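You operate a simulated robot arm through the tools that you are given. There is no shell and no other tool. Be economical: measure what you need, move in short steps, check, and stop when the job is done.

You run a simulated robot arm. Do the job below in one go: nothing can be reset, and whatever is moved stays where it is left.

## Task
Sand the grey mark off the clamped brush, then wax the middle of its back.
Fine: use the small sanding block, the green pad and the green box; sanding block back on the green mat, pad on the black one, lid shut; it stays clamped. Set down upright: small sanding block, green pad. A coat counts when it lies all over at full strength: go over it till it gets no stronger. What is to be rubbed or washed off counts as gone when no trace of it is left.

It is judged by the outcome, as a careful person would: the job done as asked, and still so three seconds after it is handed in. It fails if anything else is knocked over, pushed out of place, dropped, spilled or broken. Lids that push on must go on centred and level and be pressed home; caps that screw on are set level and turned clockwise until they are tight.

## Robot
A 6-joint arm with a two-finger parallel gripper, fixed in place. Base frame: the origin is at the foot of the arm, x ahead of it, y to its left, z up; the work surface is at about z = 78. Lengths are in cm, angles in rad, forces in N, time in s.
With the tool pointing down near the work surface it reaches from about 24 to 64 cm from the base axis. Its first joint turns from -1.152 to 1.152 rad. Payload 2.7 kg.
The tool frame sits at the grasp point between the pads (the TCP): z along the fingers, y along the line on which they close. The tips reach 2.3 cm beyond it. The gripper opens to 9.4 cm. The fingers are 3.8 cm wide and 1 cm thick; the gripper's body (5.4 by 9.6 cm) begins 3.9 cm behind the TCP.
Orientation is that of the tool frame in the base frame, as a unit quaternion [w, x, y, z]. With the fingers straight down and closing along the base's y, the tool's x points along the base's -x, its y along +y and its z along -z.

## Interface
- The arm moves only by the tool drive_tool. Its argument "rows" is text: rows parted by semicolons, each of 7 numbers parted by spaces: the turn, a rotation vector about the tool's x, y, z in rad, then the shift along the tool's x, y, z in cm, then the gripper command, from -1 (shut) to 1 (fully open), values between in proportion. In form: ax ay az x y z hand; .... A call has 1 to 10 rows; each row shifts and turns the commanded pose from where the row before left it, along the tool's axes as they then stand. Rows are played at 5 a second. More than 5 cm and 0.15 rad between two rows, or a gripper value outside its range, and nothing of the call is played. A pose out of reach is approached as far as the arm can. The call stops where the force on the tool passes 40 N (or 10 N more than at its start, if that is more) or the arm is blocked; 0.2 s more then pass. Each finger travels about 4.5 cm/s and halts on what it meets, pressing with about 39 N; the grip force reading is that of the motor and also rises with nothing between the fingers. The clock runs only during rows and for 0.2 s after the last one: add rows that do not move to give the fingers time. The reply holds the time, the measured pose of the TCP, the force on the tool along the base axes, the opening and the grip force, in the units named above and with some noise, with the torque about the TCP (base axes, N m) and any sound that the robot's microphone picked up, and new pictures: "views" is both (left out), scene, wrist or none.
- Cameras (640 x 400 px; columns grow to the right, rows downward): "scene" is fixed at [7.1, -43.1, 139.6]; the picture's right is [0.81, -0.59, 0.00], its down [-0.38, -0.53, -0.76] and it looks along [0.45, 0.62, -0.65] (base axes); focal length 333 px, centre (320, 200). "wrist" rides on the gripper at [8.6, 1.6, -7.4] in the tool frame; the picture's right is [-0.18, 0.98, 0.00], its down [-0.58, -0.11, -0.81] and it looks along [-0.79, -0.15, 0.59] (tool axes); focal length 243 px, centre (320, 200). There is no depth. A picture from a camera that has moved, and an enlarged one, comes with that camera's place and axes in the base frame and with its lens.
- inspect(camera, box): a new picture of the part [left, top, right, bottom] of that camera's present view, enlarged. The clock stands still meanwhile.
- job_done(): hands the job in; it is judged then, once.

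Go step by step. Nothing tells you positions but the pictures and the camera data: compare them with the known pose of the tool, close in by small moves and look again before you grip or let go. The budget is 120 turns and 200 pictures, counting those below and the enlarged ones. Unless the task says otherwise, let go and move clear before handing in, and close with one line.

The tools are called as name(argument=value, ...) on one line, values as JSON. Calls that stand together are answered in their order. drive_tool: Moves the arm, as the interface text tells. Its arguments: {"type":"object","properties":{"rows":{"type":"string"},"views":{"type":"string","enum":["both","scene","wrist","none"]}},"required":["rows"]} The other tools are called the same way: inspect (camera, box) takes an enlarged picture of a part of a camera's view; job_done () hands the job in.

At the start:

```text
time: 0.0
tcp_pos: [45.79, 1.13, 111.32]
ee_rot: [0.0, 0.0, 1.0, 0.001]
ft_force: [0.6, -1.4, -0.4]
moment: [-0.02, -0.01, 0.0]
gripper_width: 9.4
grip_force: 0.1
```

scene: 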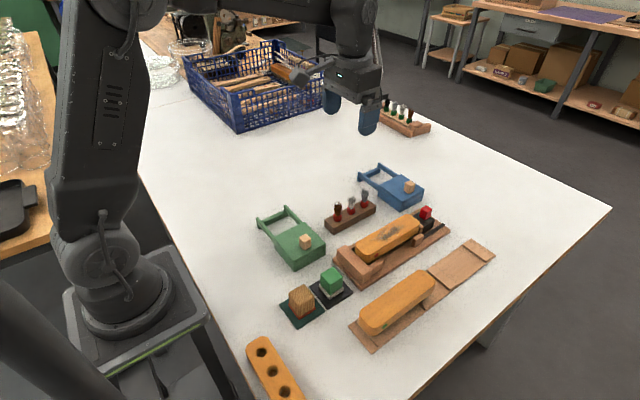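
wrist: 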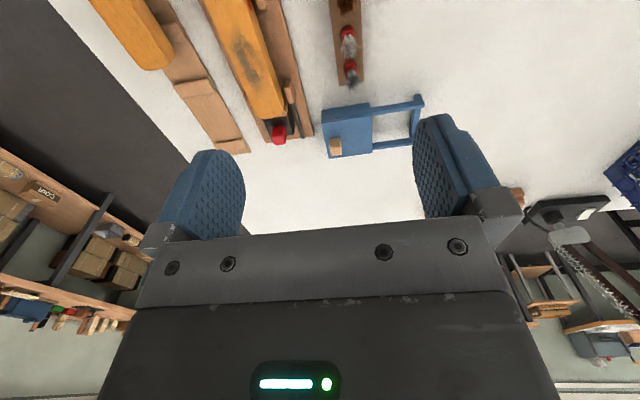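

I see the clamped brush, two boxes (green and blue), the sanding block and the green pad on mats. I'll enlarge the work area before moving.

inspect(camera="scene", box=[240, 200, 400, 300])

inspect(camera="scene", box=[320, 150, 480, 250])

inspect(camera="scene", box=[270, 250, 430, 350])

```text
4.00 times, centred on (320, 250) of scene
camera zoom: at [7.1, -43.1, 139.6], right [0.81, -0.59, 0.0], down [-0.38, -0.53, -0.76], along [0.45, 0.62, -0.65], focal length 1331 px, centre (320, 0)
```

zoom: 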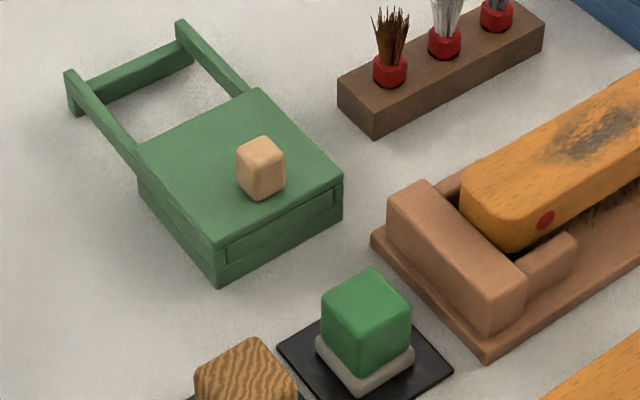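

```text
4.00 times, centred on (400, 200) of scene
camera zoom: at [7.1, -43.1, 139.6], right [0.81, -0.59, 0.0], down [-0.38, -0.53, -0.76], along [0.45, 0.62, -0.65], focal length 1331 px, centre (0, 200)
```

zoom: 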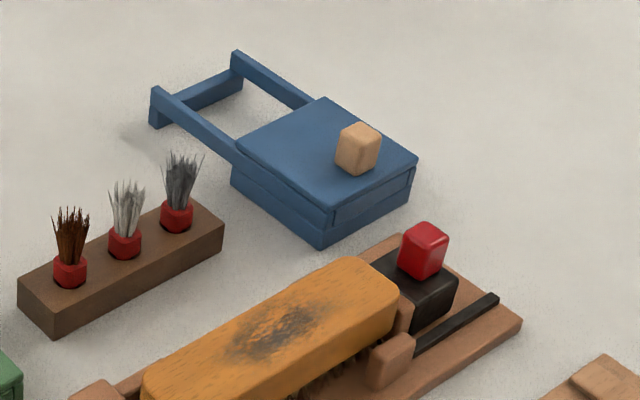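

```text
4.00 times, centred on (350, 300) of scene
camera zoom: at [7.1, -43.1, 139.6], right [0.81, -0.59, 0.0], down [-0.38, -0.53, -0.76], along [0.45, 0.62, -0.65], focal length 1331 px, centre (200, -200)
```

zoom: 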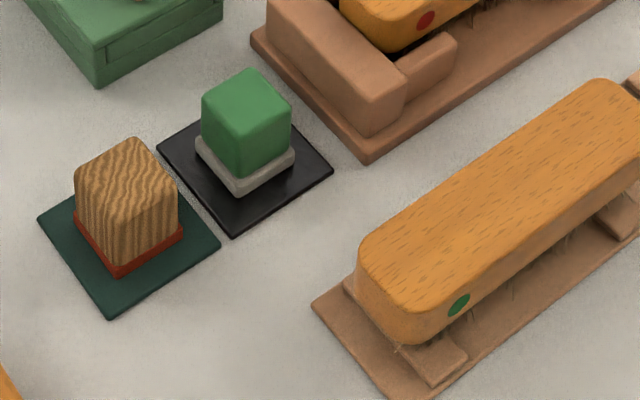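

The objects line up with the base axes: block at about (27,-10), pad at (34,-10), brush lying along x at y≈-11, and a green box lid that slides toward +y. I'll move above the sanding block and look.

drive_tool(rows="0 0 0 3.17 -1.82 1.5 1;0 0 0 3.17 -1.82 1.5 1;0 0 0 3.17 -1.82 1.5 1;0 0 0 3.17 -1.82 1.5 1;0 0 0 3.17 -1.82 1.5 1;0 0 0 3.17 -1.82 1.5 1;0 0 0 0 0 0 1")

```text
time: 1.6
tcp_pos: [26.78, -9.8, 102.25]
ee_rot: [0.001, 0.0, 1.0, -0.001]
ft_force: [-0.3, -0.2, 0.4]
moment: [-0.04, 0.05, 0.02]
gripper_width: 9.42
grip_force: 0.0
camera wrist: at [18.06, -8.17, 109.79], right [0.18, 0.98, 0.0], down [0.58, -0.11, 0.81], along [0.79, -0.15, -0.59], focal length 243 px, centre (320, 200)
```

scene: 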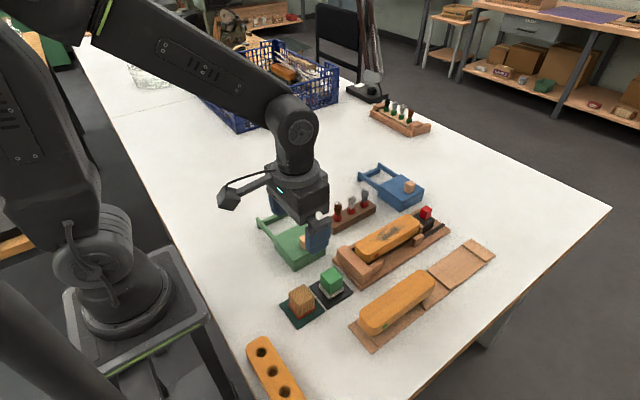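
wrist: 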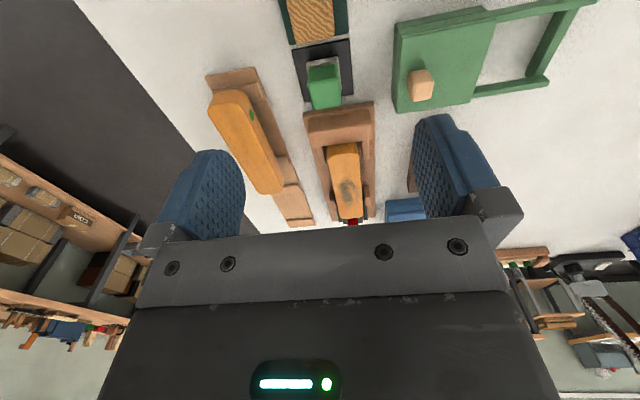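

The block measures about 4.1 cm square and 5.5 cm tall, centred near (26.6,-10.1). I'll go down over it with the gripper open and check before closing.

drive_tool(rows="0 0 0 0.1 -0.15 4 1;0 0 0 0.1 -0.15 4 1;0 0 0 0 0 4 1;0 0 0 0 0 4 1;0 0 0 0 0 0 1")

```text
time: 2.8
tcp_pos: [26.83, -10.07, 86.26]
ee_rot: [0.001, 0.0, 1.0, -0.001]
ft_force: [0.5, 0.4, -0.4]
moment: [0.04, 0.02, 0.0]
gripper_width: 9.38
grip_force: 0.0
camera wrist: at [18.04, -8.4, 93.77], right [0.18, 0.98, 0.0], down [0.58, -0.11, 0.81], along [0.79, -0.15, -0.59], focal length 243 px, centre (320, 200)
```

scene: 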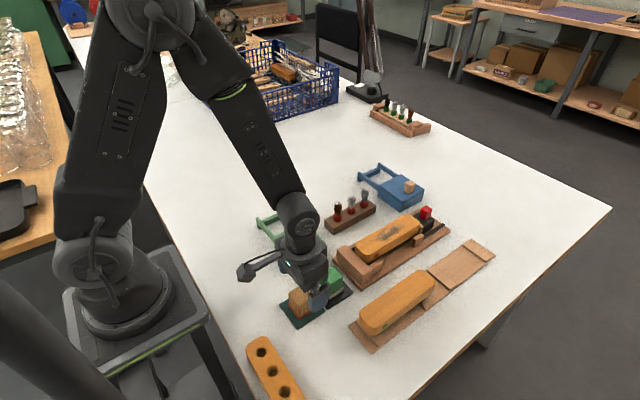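
wrist: 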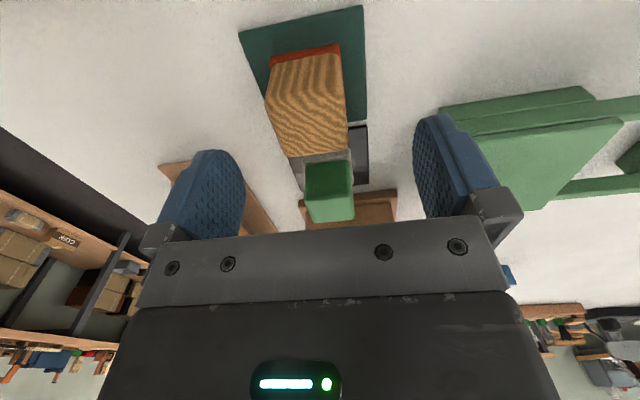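

The block is aligned with the tool, centred near (26.35,-10.3). Next I'll lower the last bit and close on it.

drive_tool(rows="0 0 0 0.45 -0.2 2 1;0 0 0 0 0 1.8 1;0 0 0 0 0 0 0;0 0 0 0 0 0 -0.3;0 0 0 0 0 0 -1;0 0 0 0 0 0 -1;0 0 0 0 0 0 -1;0 0 0 0 0 0 -1")

```text
time: 4.6
tcp_pos: [26.36, -10.25, 82.59]
ee_rot: [0.001, 0.0, 1.0, 0.0]
ft_force: [-0.1, -0.2, 0.0]
moment: [0.02, 0.05, 0.01]
gripper_width: 3.89
grip_force: 38.9
camera wrist: at [17.68, -8.65, 90.06], right [0.18, 0.98, 0.0], down [0.58, -0.11, 0.81], along [0.79, -0.15, -0.59], focal length 243 px, centre (320, 200)
```

scene: 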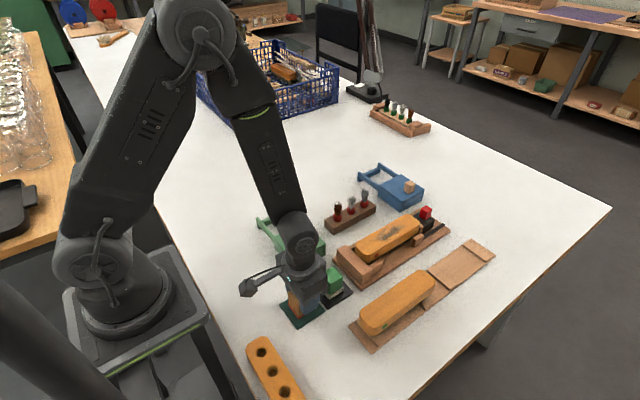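
wrist: 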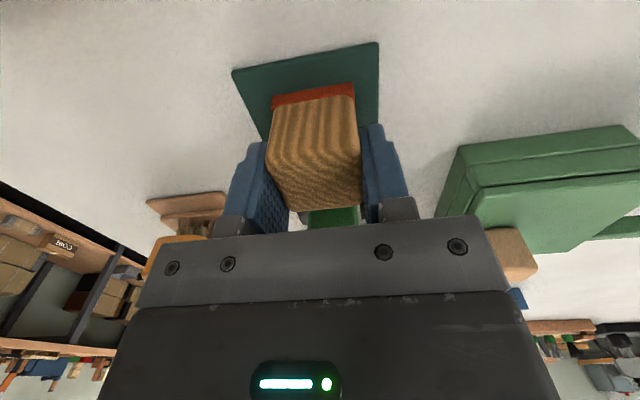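

The grip holds at 3.9 cm. I'll lift the block, then carry it towards the brush and look at the mark from above.

drive_tool(rows="0 0 0 0 0 -2 -1;0 0 0 0 0 -4 -1;0 0 0 0 0 -4 -1;0 0 0 0 0 -4 -1;0 0 0 -3 0 0 -1;0 0 0 -3 0 0 -1;0 0 0 0 0 0 -1")

inspect(camera="wrist", box=[160, 0, 480, 200])

inspect(camera="scene", box=[325, 195, 465, 295])

```text
time: 6.2
tcp_pos: [32.24, -10.36, 96.32]
ee_rot: [0.0, 0.0, 1.0, 0.0]
ft_force: [-0.1, -0.4, 0.2]
moment: [0.03, 0.01, -0.02]
gripper_width: 3.88
grip_force: 39.1
camera wrist: at [23.58, -8.62, 103.9], right [0.18, 0.98, 0.0], down [0.58, -0.11, 0.81], along [0.79, -0.15, -0.59], focal length 243 px, centre (320, 200)
```

scene: 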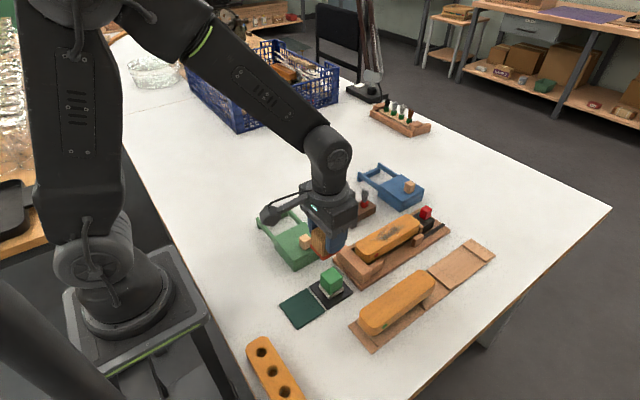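
wrist: 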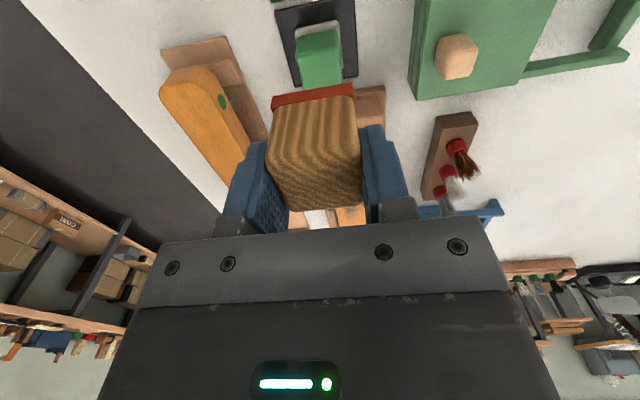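

```text
2.00 times, centred on (320, 100) of wrist
camera zoom: at [23.58, -8.62, 103.9], right [0.18, 0.98, 0.0], down [0.58, -0.11, 0.81], along [0.79, -0.15, -0.59], focal length 485 px, centre (320, 400)
```

zoom: 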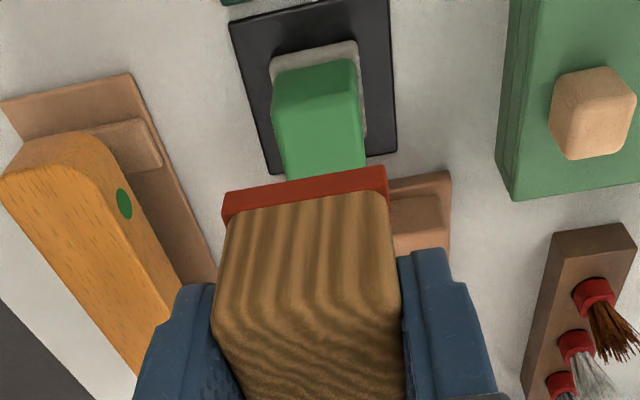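

```text
4.00 times, centred on (395, 245) of scene
camera zoom: at [7.1, -43.1, 139.59], right [0.81, -0.59, 0.0], down [-0.38, -0.53, -0.76], along [0.45, 0.62, -0.65], focal length 1331 px, centre (20, 20)
```

zoom: 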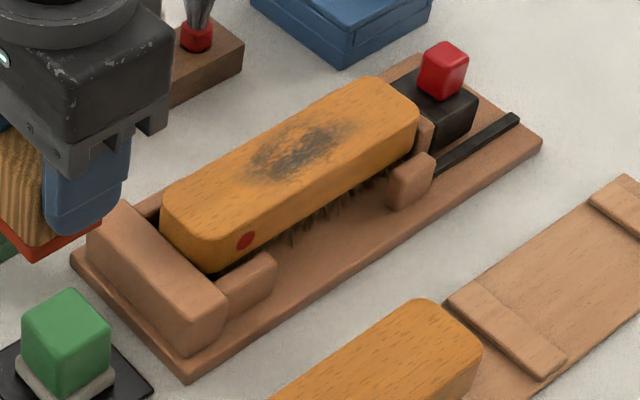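

The brush back lies at x 42.3–58.5, y -12.2 to -7, with its top at z≈85.5. The grey mark is centred near (50.5,-9.8). I'll carry the block over it and lower to just above the surface.

drive_tool(rows="0 0 0 -4.5 0.15 0 -1;0 0 0 -4.5 0.15 0 -1;0 0 0 -4.5 0.15 0 -1;0 0 0 -4.5 0.1 0 -1;0 0 0 0 0 3 -1;0 0 0 0 0 1.5 -1;0 0 0 0 0 0 -1")

inspect(camera="scene", box=[325, 185, 465, 285])

```text
time: 7.8
tcp_pos: [50.04, -9.56, 91.98]
ee_rot: [0.001, 0.0, 1.0, 0.0]
ft_force: [0.4, 0.1, -1.1]
moment: [-0.02, 0.01, 0.0]
gripper_width: 3.91
grip_force: 39.0
camera wrist: at [41.4, -8.02, 99.49], right [0.18, 0.98, 0.0], down [0.58, -0.11, 0.81], along [0.79, -0.15, -0.59], focal length 243 px, centre (320, 200)
```

scene: 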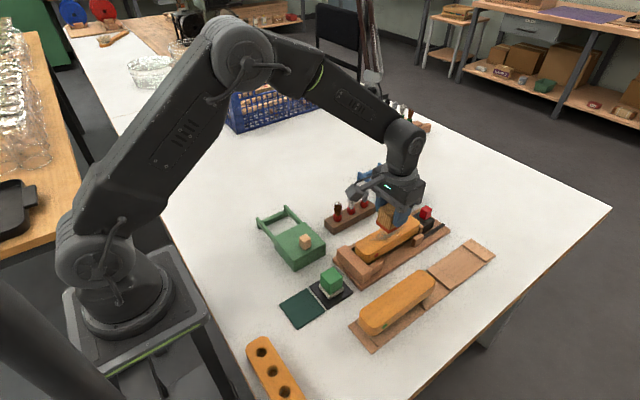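
wrist: 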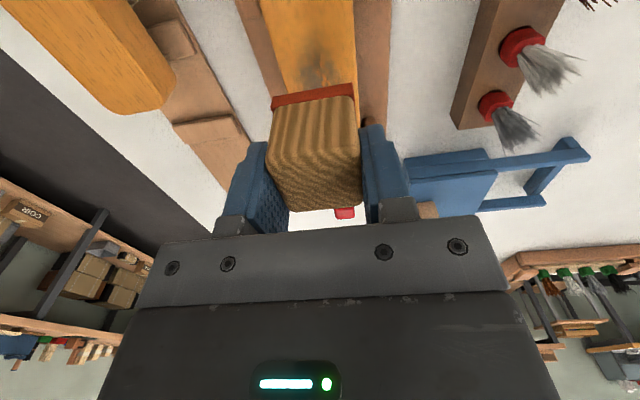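

```text
4.00 times, centred on (395, 235) of scene
camera zoom: at [7.1, -43.1, 139.59], right [0.81, -0.59, 0.0], down [-0.38, -0.53, -0.76], along [0.45, 0.62, -0.65], focal length 1331 px, centre (20, 60)
```

zoom: 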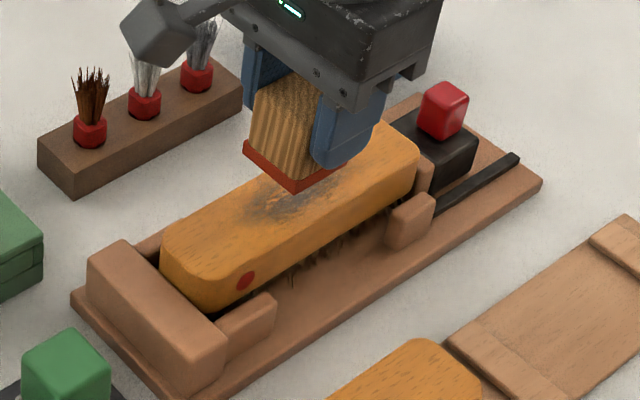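

The block hangs over the mark. I'll lower it in small steps to find contact.

drive_tool(rows="0 0 0 -0.3 0 0.6 -1;0 0 0 0 0 0.5 -1;0 0 0 0 0 0.4 -1;0 0 0 0 0 0.3 -1;0 0 0 0 0 0.3 -1;0 0 0 0 0 0 -1", views="none")

```text
time: 9.2
tcp_pos: [50.41, -9.62, 89.76]
ee_rot: [0.001, 0.0, 1.0, 0.0]
ft_force: [0.3, 0.0, -1.2]
moment: [0.0, -0.01, 0.03]
gripper_width: 3.88
grip_force: 38.7
```

drive_tool(rows="0 0 0 0 0 0.2 -1;0 0 0 0 0 0.2 -1;0 0 0 0 0 0.2 -1;0 0 0 0 0 0.2 -1;0 0 0 0 0 0 -1", views="scene")

inspect(camera="scene", box=[365, 195, 445, 245])

```text
time: 10.4
tcp_pos: [50.47, -9.65, 89.11]
ee_rot: [-0.001, 0.0, 1.0, 0.0]
ft_force: [1.0, -0.4, -0.4]
moment: [0.0, 0.02, 0.03]
gripper_width: 3.9
grip_force: 39.3
```

scene: 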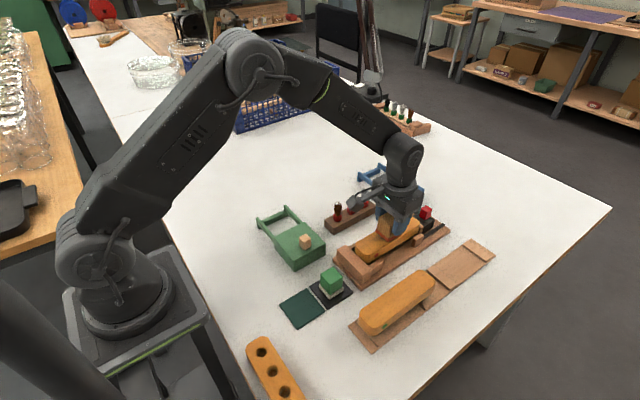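

```text
8.00 times, centred on (405, 220) of scene
camera zoom: at [7.1, -43.1, 139.59], right [0.81, -0.59, 0.0], down [-0.38, -0.53, -0.76], along [0.45, 0.62, -0.65], focal length 2662 px, centre (-360, 40)
```

zoom: 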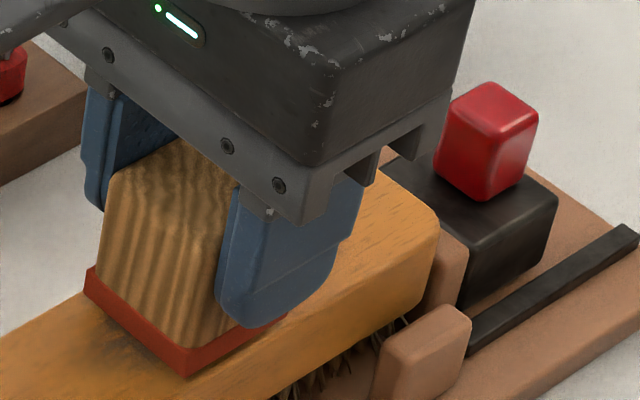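

No contact force yet, so I'll keep lowering.

drive_tool(rows="0 0 0 0 0 0.2 -1;0 0 0 0 0 0.2 -1;0 0 0 0 0 0.2 -1;0 0 0 0 0 0.15 -1;0 0 0 0 0 0 -1", views="none")

```text
time: 11.6
tcp_pos: [50.4, -9.73, 88.54]
ee_rot: [0.003, -0.001, 1.0, -0.001]
ft_force: [-5.1, 0.1, 29.6]
moment: [0.08, 0.39, -0.02]
gripper_width: 3.9
grip_force: 39.5
```

Contact is at TCP z≈88.5, about 30 N. I'll ease off a little and rub back and forth along x.

drive_tool(rows="0 0 0 1 0 -0.08 -1;0 0 0 1.3 0 0 -1;0 0 0 -1.5 0 0 -1;0 0 0 -1.5 0 0 -1;0 0 0 -1.5 0 0 -1;0 0 0 -1.5 0 0 -1;0 0 0 1.5 0 0 -1;0 0 0 1.5 0 0 -1;0 0 0 1.5 0 0 -1;0 0 0 1.5 0 0 -1", views="none")

```text
time: 13.8
tcp_pos: [48.35, -9.75, 88.56]
ee_rot: [0.004, -0.001, 1.0, 0.0]
ft_force: [7.3, 0.4, 17.0]
moment: [0.01, -0.36, -0.02]
gripper_width: 3.88
grip_force: 38.5
```

Rubbing works at about 17 N. I'll continue with the strokes shifted in y.

drive_tool(rows="0 0 0 0 0.5 0 -1;0 0 0 -1.5 0 0 -1;0 0 0 -1.5 0 0 -1;0 0 0 -1.5 0 0 -1;0 0 0 -1.5 0 0 -1;0 0 0 1.5 0 0 -1;0 0 0 1.5 0 0 -1;0 0 0 1.5 0 0 -1;0 0 0 1.5 0 0 -1;0 0 0 0 0.5 0 -1", views="none")

drive_tool(rows="0 0 0 -1.5 0 0 -1;0 0 0 -1.5 0 0 -1;0 0 0 -1.5 0 0 -1;0 0 0 -1.5 0 0 -1;0 0 0 1.5 0 0 -1;0 0 0 1.5 0 0 -1;0 0 0 1.5 0 0 -1;0 0 0 1.5 0 0 -1;0 0 0 0 -0.5 -1 -1;0 0 0 4 0 -4 -1", views="scene")

inspect(camera="scene", box=[335, 190, 455, 290])

```text
time: 16.0
tcp_pos: [48.17, -8.87, 88.42]
ee_rot: [0.001, 0.0, 1.0, -0.001]
ft_force: [-0.3, -8.1, 17.5]
moment: [-0.31, -0.17, -0.08]
gripper_width: 3.9
grip_force: 39.1
```

```text
refused: row 10 steps farther than a row can; nothing moved
```

```text
4.00 times, centred on (395, 240) of scene
camera zoom: at [7.07, -43.11, 139.59], right [0.81, -0.59, 0.0], down [-0.38, -0.53, -0.76], along [0.45, 0.62, -0.65], focal length 1331 px, centre (20, 40)
```

zoom: 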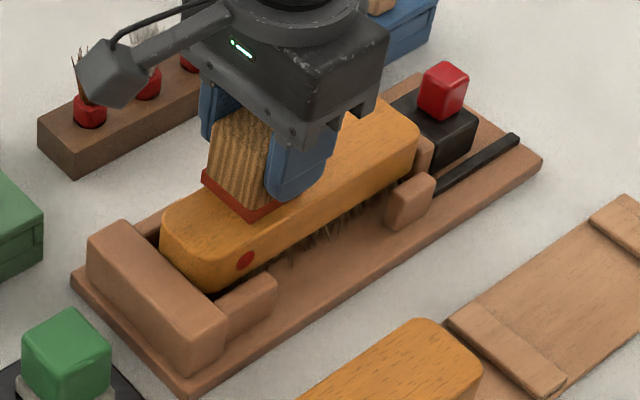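

The mark already looks mostly gone. I'll make one more pass, then lift away and look.

drive_tool(rows="0 0 0 -1.5 0 0 -1;0 0 0 -1.5 0 0 -1;0 0 0 -1.5 0 0 -1;0 0 0 -1.5 0 0 -1;0 0 0 1.5 0 0 -1;0 0 0 1.5 0 0 -1;0 0 0 1.5 0 0 -1;0 0 0 1.5 0 0 -1;0 0 0 0 0 -2 -1;0 0 0 0 0 -4 -1", views="none")

drive_tool(rows="0 0 0 4 0 -1 -1;0 0 0 4 0 0 -1;0 0 0 4 0 0 -1;0 0 0 4 0 0 -1;0 0 0 0 0 0 -1")

inspect(camera="scene", box=[355, 205, 435, 265])

```text
time: 18.2
tcp_pos: [48.13, -8.51, 94.4]
ee_rot: [-0.001, 0.0, 1.0, 0.0]
ft_force: [0.4, 0.1, 0.0]
moment: [-0.01, 0.03, -0.02]
gripper_width: 3.89
grip_force: 38.9
```

```text
time: 19.4
tcp_pos: [32.17, -8.8, 95.15]
ee_rot: [0.001, 0.0, 1.0, 0.0]
ft_force: [0.0, -0.1, -1.7]
moment: [0.0, -0.02, -0.03]
gripper_width: 3.91
grip_force: 39.5
camera wrist: at [23.49, -7.12, 102.62], right [0.18, 0.98, 0.0], down [0.58, -0.11, 0.81], along [0.79, -0.15, -0.59], focal length 243 px, centre (320, 200)
```

scene: 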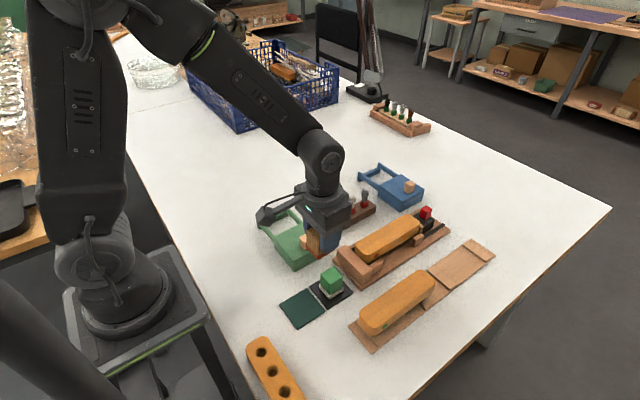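
wrist: 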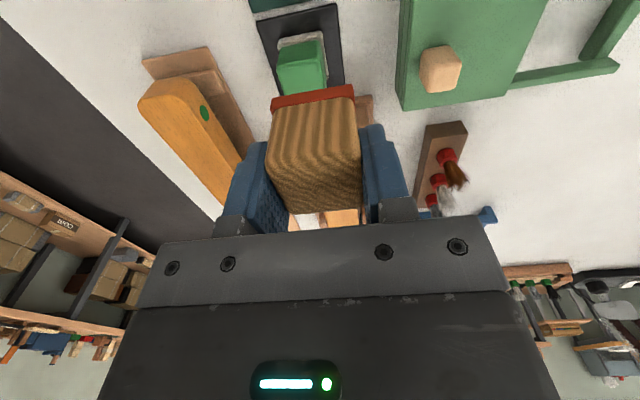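

```text
6.67 times, centred on (395, 235) of scene
camera zoom: at [7.1, -43.1, 139.59], right [0.81, -0.59, 0.0], down [-0.38, -0.53, -0.76], along [0.45, 0.62, -0.65], focal length 2218 px, centre (-180, -33)
```

zoom: 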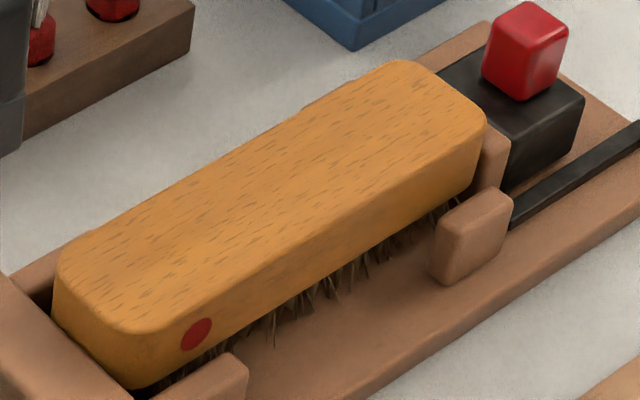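

The back looks clean; I'll check for faint traces and the place where the block goes down.

inspect(camera="scene", box=[375, 215, 415, 245])

inspect(camera="scene", box=[270, 260, 360, 330])

```text
13.33 times, centred on (395, 230) of scene
camera zoom: at [7.1, -43.1, 139.59], right [0.81, -0.59, 0.0], down [-0.38, -0.53, -0.76], along [0.45, 0.62, -0.65], focal length 4436 px, centre (-680, -200)
```

zoom: 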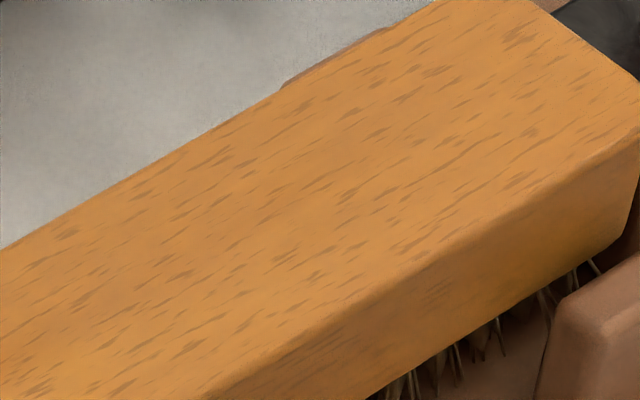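

```text
5.71 times, centred on (315, 295) of scene
camera zoom: at [7.1, -43.1, 139.59], right [0.81, -0.59, 0.0], down [-0.38, -0.53, -0.76], along [0.45, 0.62, -0.65], focal length 1901 px, centre (349, -343)
```

zoom: 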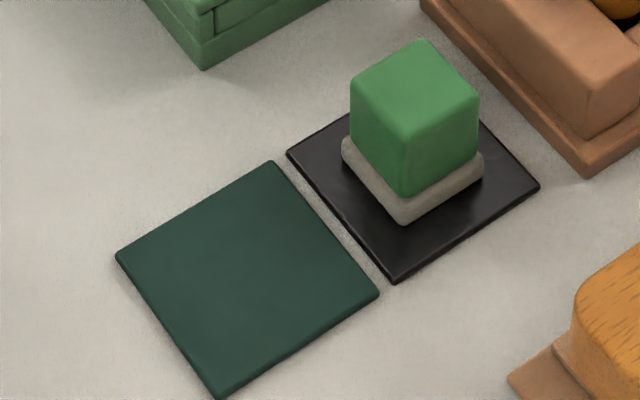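

It looks clean, but I see two very faint tone differences near the old mark's ends. I'll give it another full pass to be sure.

drive_tool(rows="0 0 0 -4 0 0 -1;0 0 0 -4 0 0 -1;0 0 0 -4 0 0 -1;0 0 0 -3 -0.8 3 -1;0 0 0 0 0 3 -1;0 0 0 0 0 0.8 -1;0 0 0 0 0 0.2 -1;0 0 0 -1.5 0 0 -1;0 0 0 -1.5 0 0 -1;0 0 0 -1.5 0 0 -1", views="none")

drive_tool(rows="0 0 0 -1.5 0 0 -1;0 0 0 -1.5 0 0 -1;0 0 0 1.5 0 0 -1;0 0 0 1.5 0 0 -1;0 0 0 1.5 0 0 -1;0 0 0 1.5 0 0 -1;0 0 0 1.5 0 0 -1;0 0 0 0 0.5 0 -1;0 0 0 -1.5 0 0 -1;0 0 0 -1.5 0 0 -1", views="none")

drive_tool(rows="0 0 0 -1.5 0 0 -1;0 0 0 -1.5 0 0 -1;0 0 0 -1.5 0 0 -1;0 0 0 0 0.5 0 -1;0 0 0 1.5 0 0 -1;0 0 0 1.5 0 0 -1;0 0 0 1.5 0 0 -1;0 0 0 1.5 0 0 -1;0 0 0 1.5 0 0 -1;0 0 0 0 0 0 -1", views="none")

drive_tool(rows="0 0 0 0 0 -2 -1;0 0 0 0 0 -4 -1;0 0 0 4 0 -1 -1;0 0 0 4 0 0 -1;0 0 0 4 0 0 -1;0 0 0 4 0 0 -1;0 0 0 4 0 0 -1;0 0 0 0 0 0 -1")

inspect(camera="scene", box=[375, 215, 415, 245])

```text
time: 21.6
tcp_pos: [51.58, -9.52, 88.42]
ee_rot: [0.001, 0.0, 1.0, 0.0]
ft_force: [-3.2, -0.4, 7.4]
moment: [-0.02, 0.0, -0.01]
gripper_width: 3.88
grip_force: 39.1
```

```text
time: 23.8
tcp_pos: [50.1, -8.93, 88.41]
ee_rot: [0.0, 0.0, 1.0, 0.001]
ft_force: [-3.8, -0.1, 11.2]
moment: [-0.05, 0.09, -0.02]
gripper_width: 3.89
grip_force: 38.9
```

```text
time: 26.0
tcp_pos: [47.1, -8.45, 88.55]
ee_rot: [0.0, 0.0, 1.0, 0.0]
ft_force: [3.3, 0.4, 5.7]
moment: [0.01, -0.18, 0.01]
gripper_width: 3.91
grip_force: 39.1
```

```text
time: 27.8
tcp_pos: [26.8, -8.49, 95.37]
ee_rot: [0.001, 0.001, 1.0, 0.0]
ft_force: [0.1, -1.1, -0.5]
moment: [0.0, 0.01, 0.03]
gripper_width: 3.9
grip_force: 39.2
camera wrist: at [18.24, -6.76, 102.94], right [0.18, 0.98, 0.0], down [0.58, -0.11, 0.81], along [0.79, -0.15, -0.59], focal length 243 px, centre (320, 200)
```

scene: 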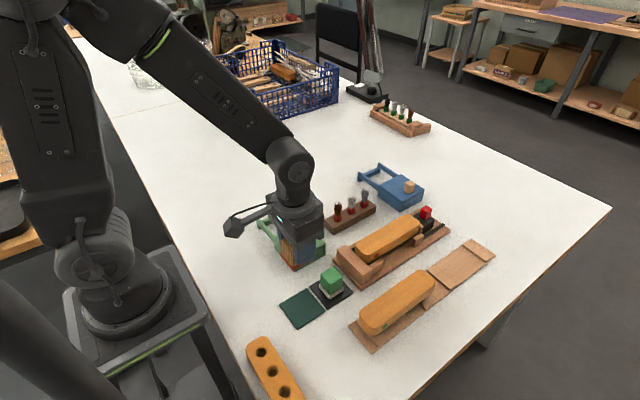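
wrist: 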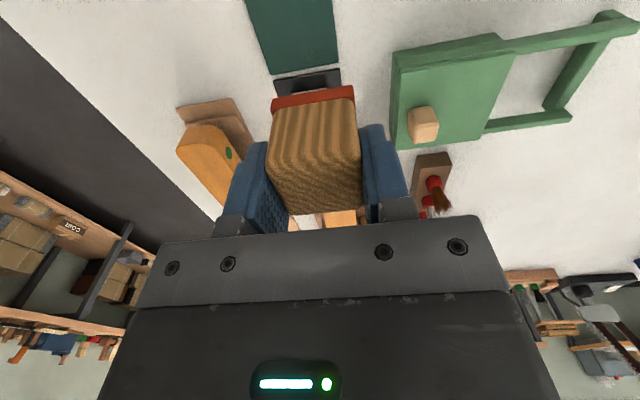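

```text
13.33 times, centred on (395, 230) of scene
camera zoom: at [7.1, -43.1, 139.59], right [0.81, -0.59, 0.0], down [-0.38, -0.53, -0.76], along [0.45, 0.62, -0.65], focal length 4436 px, centre (-680, -200)
```

zoom: 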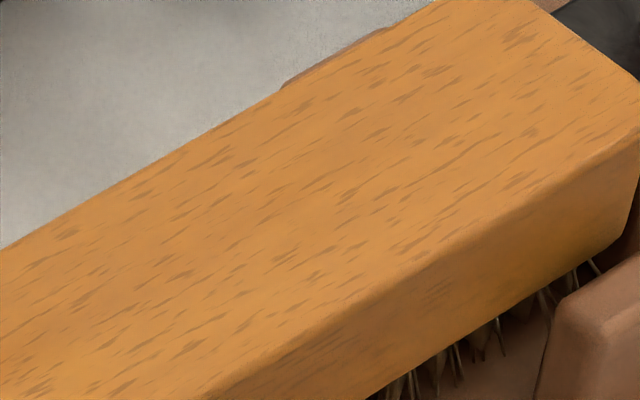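

The surface looks the same as before, so it's clean. I'll return the block to the middle of the green mat.

drive_tool(rows="0 0 0 0.3 -1.7 3 -1;0 0 0 0 0 4 -1;0 0 0 0 0 4 -1;0 0 0 0 0 1.3 -1;0 0 0 0 0 0.3 -1;0 0 0 0 0 0.2 -1;0 0 0 0 0 0 -1")

inspect(camera="scene", box=[260, 260, 360, 340])

```text
time: 29.4
tcp_pos: [26.72, -10.21, 82.74]
ee_rot: [0.0, 0.001, 1.0, 0.0]
ft_force: [-0.1, 0.4, -0.2]
moment: [0.02, -0.01, -0.04]
gripper_width: 3.9
grip_force: 39.0
camera wrist: at [18.14, -8.54, 90.18], right [0.18, 0.98, 0.0], down [0.58, -0.11, 0.81], along [0.79, -0.15, -0.59], focal length 243 px, centre (320, 200)
```

scene: 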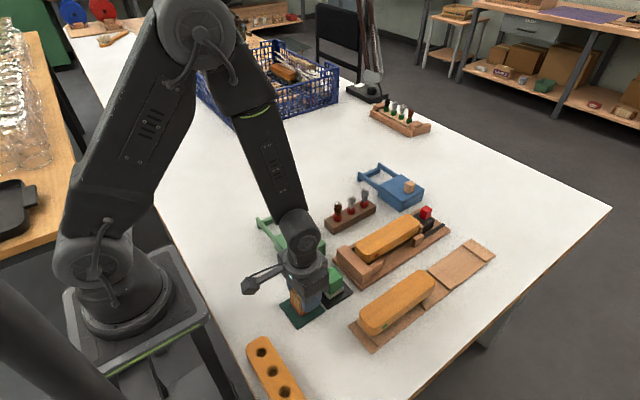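
wrist: 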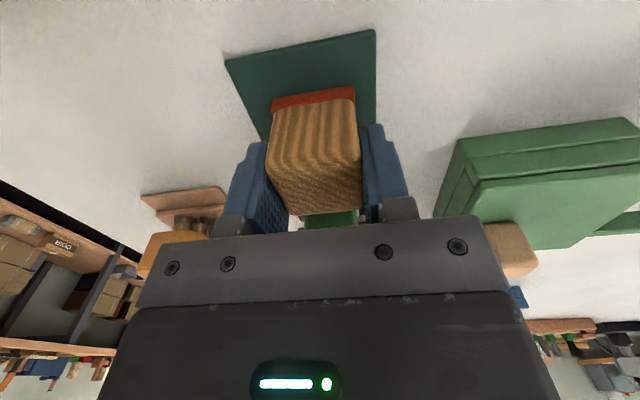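

```text
5.00 times, centred on (310, 300) of scene
camera zoom: at [7.1, -43.1, 139.59], right [0.81, -0.59, 0.0], down [-0.38, -0.53, -0.76], along [0.45, 0.62, -0.65], focal length 1664 px, centre (370, -300)
```

zoom: 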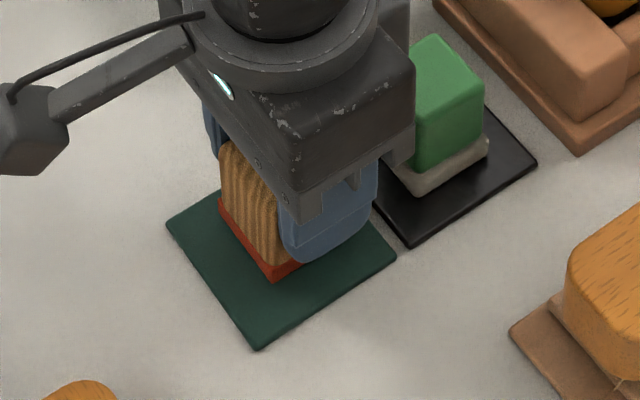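

The block is slightly forward on the mat; I'll nudge it back 0.3, lower to contact and release.

drive_tool(rows="0 0 0 0.3 0 0 -1;0 0 0 0 0 0.1 -1;0 0 0 0 0 0.1 -1;0 0 0 0 0 0 -1", views="none")

```text
time: 30.4
tcp_pos: [26.62, -10.16, 82.35]
ee_rot: [0.001, 0.001, 1.0, 0.0]
ft_force: [-0.9, -0.1, -0.6]
moment: [0.0, -0.01, -0.01]
gripper_width: 3.91
grip_force: 39.1
```

drive_tool(rows="0 0 0 0.1 0 0.1 -1;0 0 0 0 0 0.1 -1;0 0 0 0 0 0 -1", views="none")

```text
time: 31.2
tcp_pos: [26.52, -10.14, 82.28]
ee_rot: [0.0, -0.001, 1.0, 0.001]
ft_force: [-2.4, 4.9, 32.0]
moment: [0.1, 0.04, -0.02]
gripper_width: 3.92
grip_force: 38.9
```

It's on the mat. I'll ease off, release, rise and check.

drive_tool(rows="0 0 0 0 0 -0.1 -1;0 0 0 0 0 0 -0.2;0 0 0 0 0 0 0.3;0 0 0 0 0 0 1;0 0 0 0 0 0 1;0 0 0 0 0 -3 1;0 0 0 0 0 -4 1;0 0 0 0 0 -4 1;0 0 0 0 0 0 1")

inspect(camera="scene", box=[260, 260, 360, 340])

```text
time: 33.2
tcp_pos: [26.26, -10.31, 93.35]
ee_rot: [0.0, 0.0, 1.0, 0.001]
ft_force: [-0.5, -1.2, -0.2]
moment: [-0.01, 0.02, -0.04]
gripper_width: 9.39
grip_force: 0.1
camera wrist: at [17.65, -8.73, 100.88], right [0.18, 0.98, 0.0], down [0.58, -0.11, 0.81], along [0.79, -0.15, -0.59], focal length 243 px, centre (320, 200)
```

scene: 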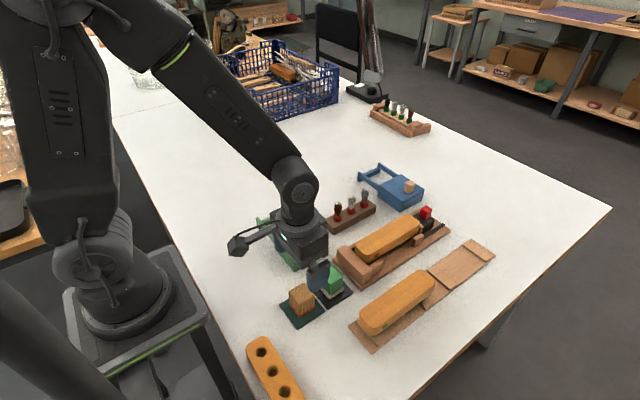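
wrist: 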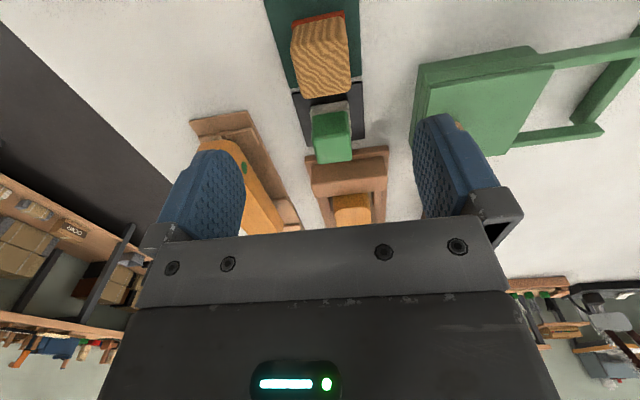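

```text
5.00 times, centred on (310, 300) of scene
camera zoom: at [7.1, -43.1, 139.6], right [0.81, -0.59, 0.0], down [-0.38, -0.53, -0.76], along [0.45, 0.62, -0.65], focal length 1664 px, centre (370, -300)
```

zoom: 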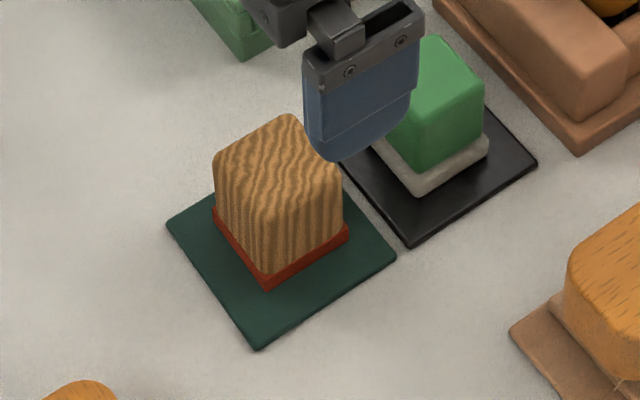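

The block stands upright on its mat. Next I'll move over the green box's knob, at about (34.9,0.8), and check.

drive_tool(rows="0 0 0 -2.87 3.7 0 0.5;0 0 0 -2.87 3.7 0 0.2;0 0 0 -2.87 3.7 0 0;0 0 0 0 0 3 0;0 0 0 0 0 2 0;0 0 0 0 0 0 0")

inspect(camera="scene", box=[250, 200, 350, 280])

```text
time: 34.6
tcp_pos: [34.95, 0.92, 88.32]
ee_rot: [0.001, 0.0, 1.0, -0.001]
ft_force: [-0.2, 0.6, 0.4]
moment: [-0.03, 0.03, 0.02]
gripper_width: 4.68
grip_force: 0.0
camera wrist: at [26.33, 2.53, 95.85], right [0.18, 0.98, 0.0], down [0.58, -0.11, 0.81], along [0.79, -0.15, -0.59], focal length 243 px, centre (320, 200)
```

scene: 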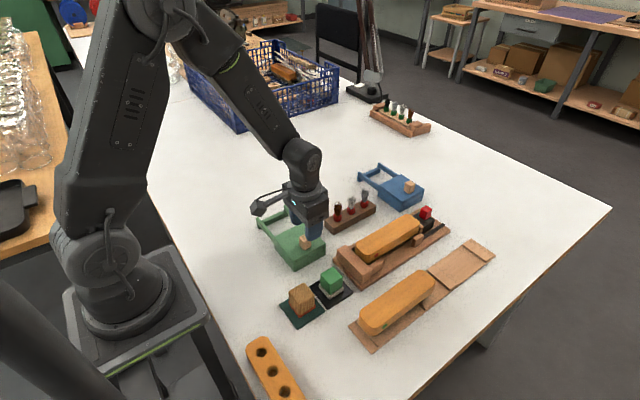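
wrist: 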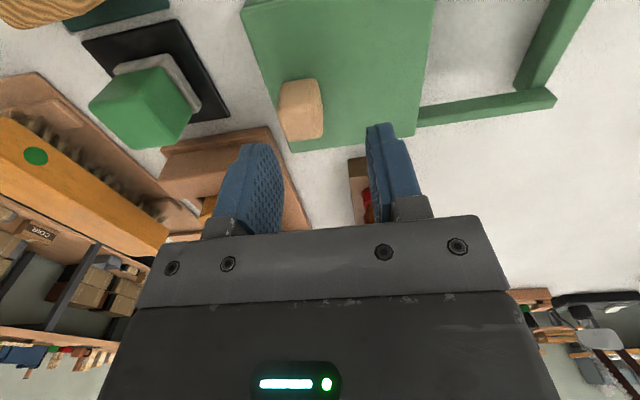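

```text
5.00 times, centred on (300, 240) of scene
camera zoom: at [7.1, -43.1, 139.6], right [0.81, -0.59, 0.0], down [-0.38, -0.53, -0.76], along [0.45, 0.62, -0.65], focal length 1664 px, centre (420, 0)
```

zoom: 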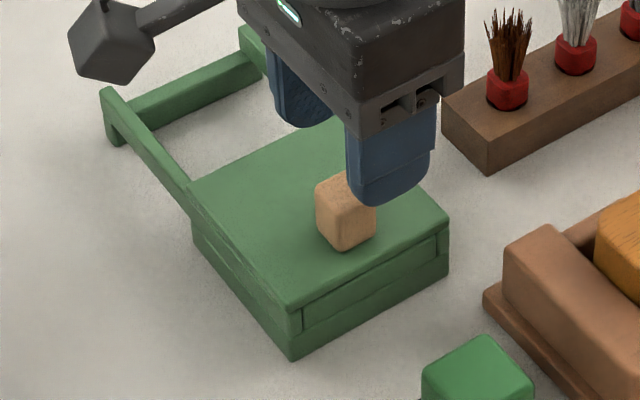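

The knob sits about 1 cm to the -y side of the tool. I'll shift, lower to z≈84 and close on it.

drive_tool(rows="0 0 0 0 -1.05 0 0;0 0 0 0 0 2 0;0 0 0 0 0 1.5 0;0 0 0 0 0 0.6 0;0 0 0 0 0 0 0")

inspect(camera="scene", box=[250, 200, 350, 280])

```text
time: 35.6
tcp_pos: [35.16, -0.1, 84.49]
ee_rot: [0.0, 0.0, 1.0, 0.001]
ft_force: [-4.4, 0.4, 8.8]
moment: [0.23, 0.2, 0.12]
gripper_width: 4.73
grip_force: 0.7
stopped in row 5: the force on the tool passed its limit at 52 N (the readings are from after the stop); the commanded pose is now the measured one
camera wrist: at [26.41, 1.47, 92.03], right [0.18, 0.98, 0.0], down [0.58, -0.11, 0.81], along [0.79, -0.15, -0.59], focal length 243 px, centre (320, 200)
```

scene: 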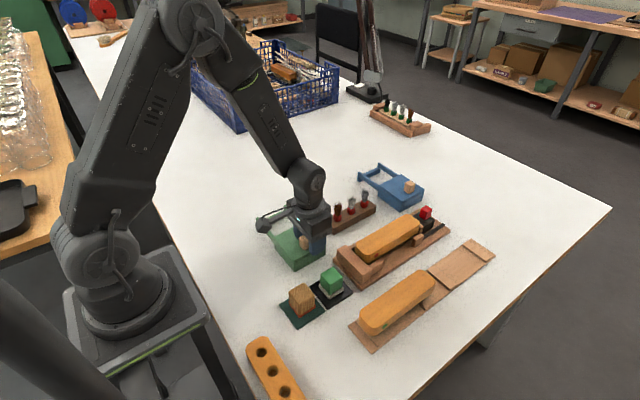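
wrist: 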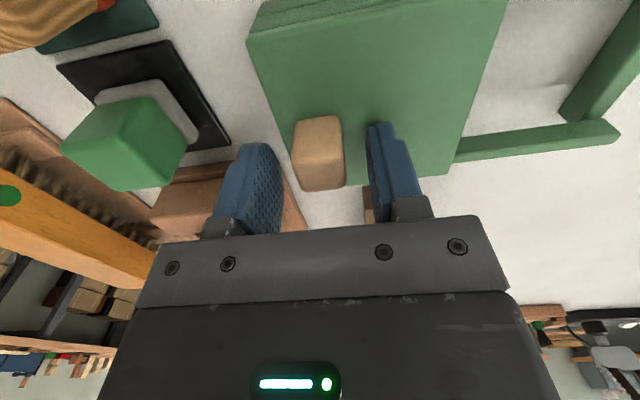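

```text
5.00 times, centred on (300, 240) of scene
camera zoom: at [7.08, -43.1, 139.6], right [0.81, -0.59, 0.0], down [-0.38, -0.53, -0.76], along [0.45, 0.62, -0.65], focal length 1664 px, centre (420, 0)
```

zoom: 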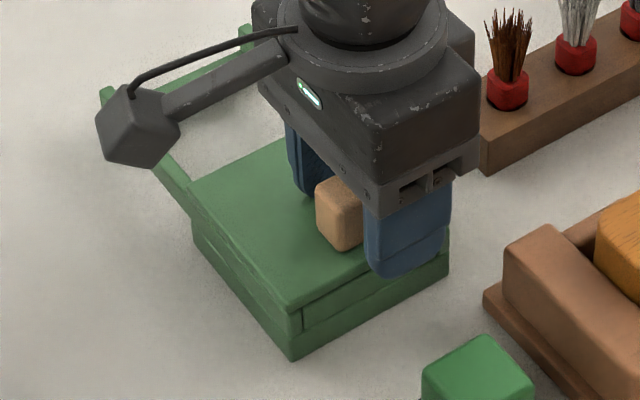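

A fingertip just touched the lid top at about z 82.2. I'll rise 0.35 and close on the knob.

drive_tool(rows="0 0 0 0 0 -0.35 0;0 0 0 0 0 0 -0.3;0 0 0 0 0 0 -0.6;0 0 0 0 0 0 -1;0 0 0 0 0 0 -1;0 0 0 0 0 0 -1", views="none")

```text
time: 37.0
tcp_pos: [35.05, -0.15, 84.58]
ee_rot: [0.001, 0.0, 1.0, -0.001]
ft_force: [-1.1, 29.1, -5.5]
moment: [0.07, -0.19, -0.34]
gripper_width: 2.15
grip_force: 45.0
```

The knob is gripped at 2.15 cm, with a side force because it sits slightly to +y. I'll slide the lid toward +y in small steps.

drive_tool(rows="0 0 0 0 0.3 0 -1;0 0 0 0 0.4 0 -1;0 0 0 0 0.5 0 -1;0 0 0 0 0.8 0 -1;0 0 0 0 1 0 -1;0 0 0 0 0 0 -1")

```text
time: 38.4
tcp_pos: [35.11, 2.95, 84.82]
ee_rot: [0.002, -0.001, 1.0, 0.0]
ft_force: [3.7, -0.9, -1.1]
moment: [-0.04, -0.08, -0.01]
gripper_width: 2.14
grip_force: 44.7
camera wrist: at [26.38, 4.57, 92.32], right [0.18, 0.98, 0.0], down [0.58, -0.11, 0.81], along [0.79, -0.15, -0.59], focal length 243 px, centre (320, 200)
```

scene: 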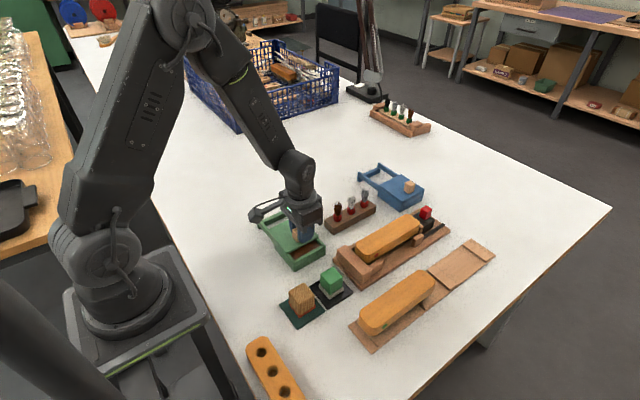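
wrist: 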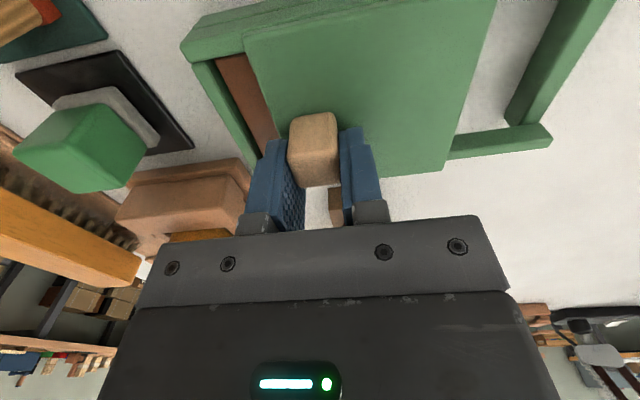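

The lid slides freely and brown wax shows inside. I'll keep sliding it open.

drive_tool(rows="0 0 0 0 0.8 0 -1;0 0 0 0 0.8 0 -1;0 0 0 0 0.8 0 -1;0 0 0 0 0.8 0 -1;0 0 0 0 0.6 0 -1;0 0 0 0 0 0 -1")

inspect(camera="scene", box=[250, 200, 350, 280])

```text
time: 39.8
tcp_pos: [35.03, 6.68, 84.81]
ee_rot: [0.001, -0.001, 1.0, 0.0]
ft_force: [3.1, 0.5, 6.4]
moment: [-0.03, 1.41, -0.04]
gripper_width: 2.17
grip_force: 45.3
camera wrist: at [26.39, 8.34, 92.33], right [0.18, 0.98, 0.0], down [0.58, -0.11, 0.81], along [0.79, -0.15, -0.59], focal length 243 px, centre (320, 200)
```

scene: 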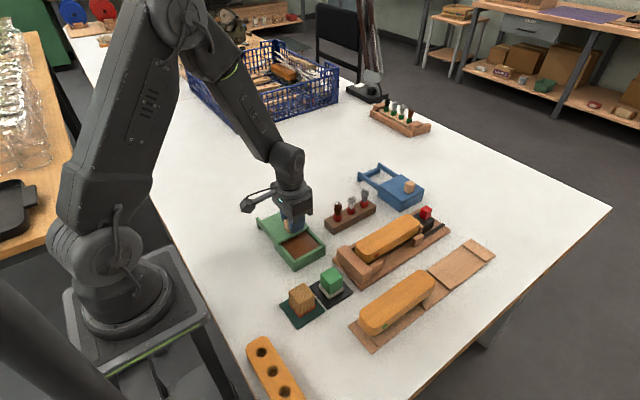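
wrist: 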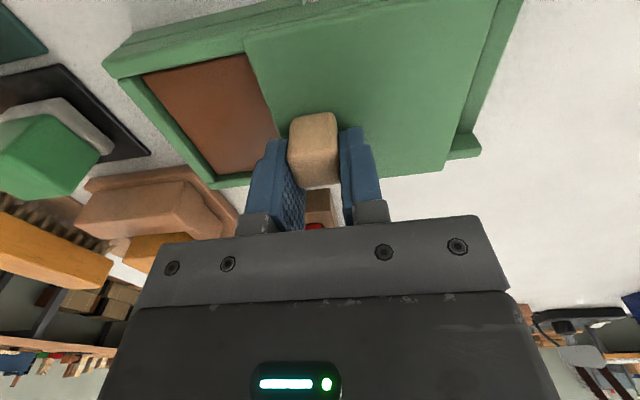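

```text
5.00 times, centred on (300, 240) of scene
camera zoom: at [7.1, -43.1, 139.59], right [0.81, -0.59, 0.0], down [-0.38, -0.53, -0.76], along [0.45, 0.62, -0.65], focal length 1664 px, centre (420, 0)
```

zoom: 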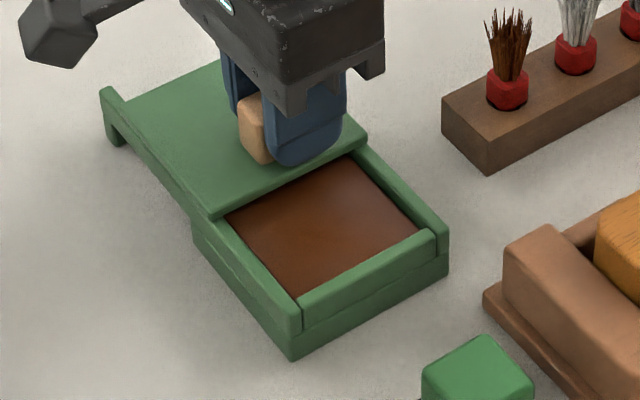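

The opening is about 5.5 cm. I'll push it a little further for room.

drive_tool(rows="0 0 0 0 0.4 0 -1;0 0 0 0 0.4 0 -1;0 0 0 0 0.4 0 -1;0 0 0 0 0 0 -1")

```text
time: 40.8
tcp_pos: [35.15, 7.78, 84.76]
ee_rot: [0.001, 0.001, 1.0, 0.001]
ft_force: [-11.1, -0.1, 3.8]
moment: [0.04, -1.15, -0.02]
gripper_width: 2.2
grip_force: 44.9
camera wrist: at [26.4, 9.5, 92.34], right [0.18, 0.98, 0.0], down [0.58, -0.11, 0.81], along [0.79, -0.15, -0.59], focal length 243 px, centre (320, 200)
```

scene: 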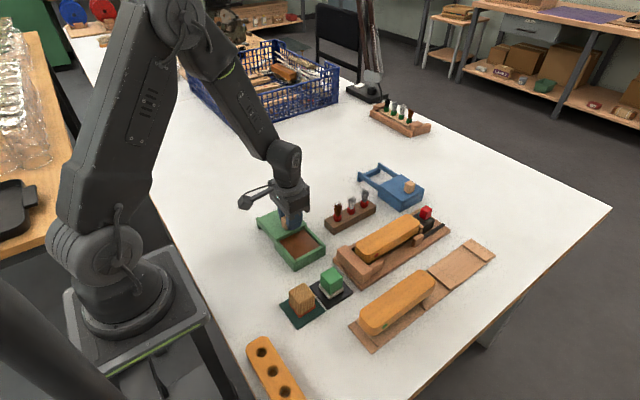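
wrist: 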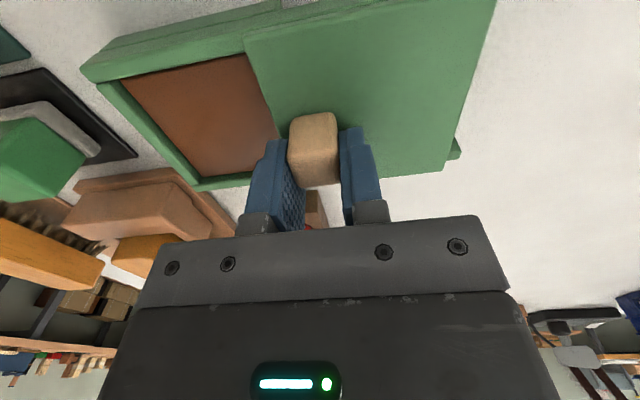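

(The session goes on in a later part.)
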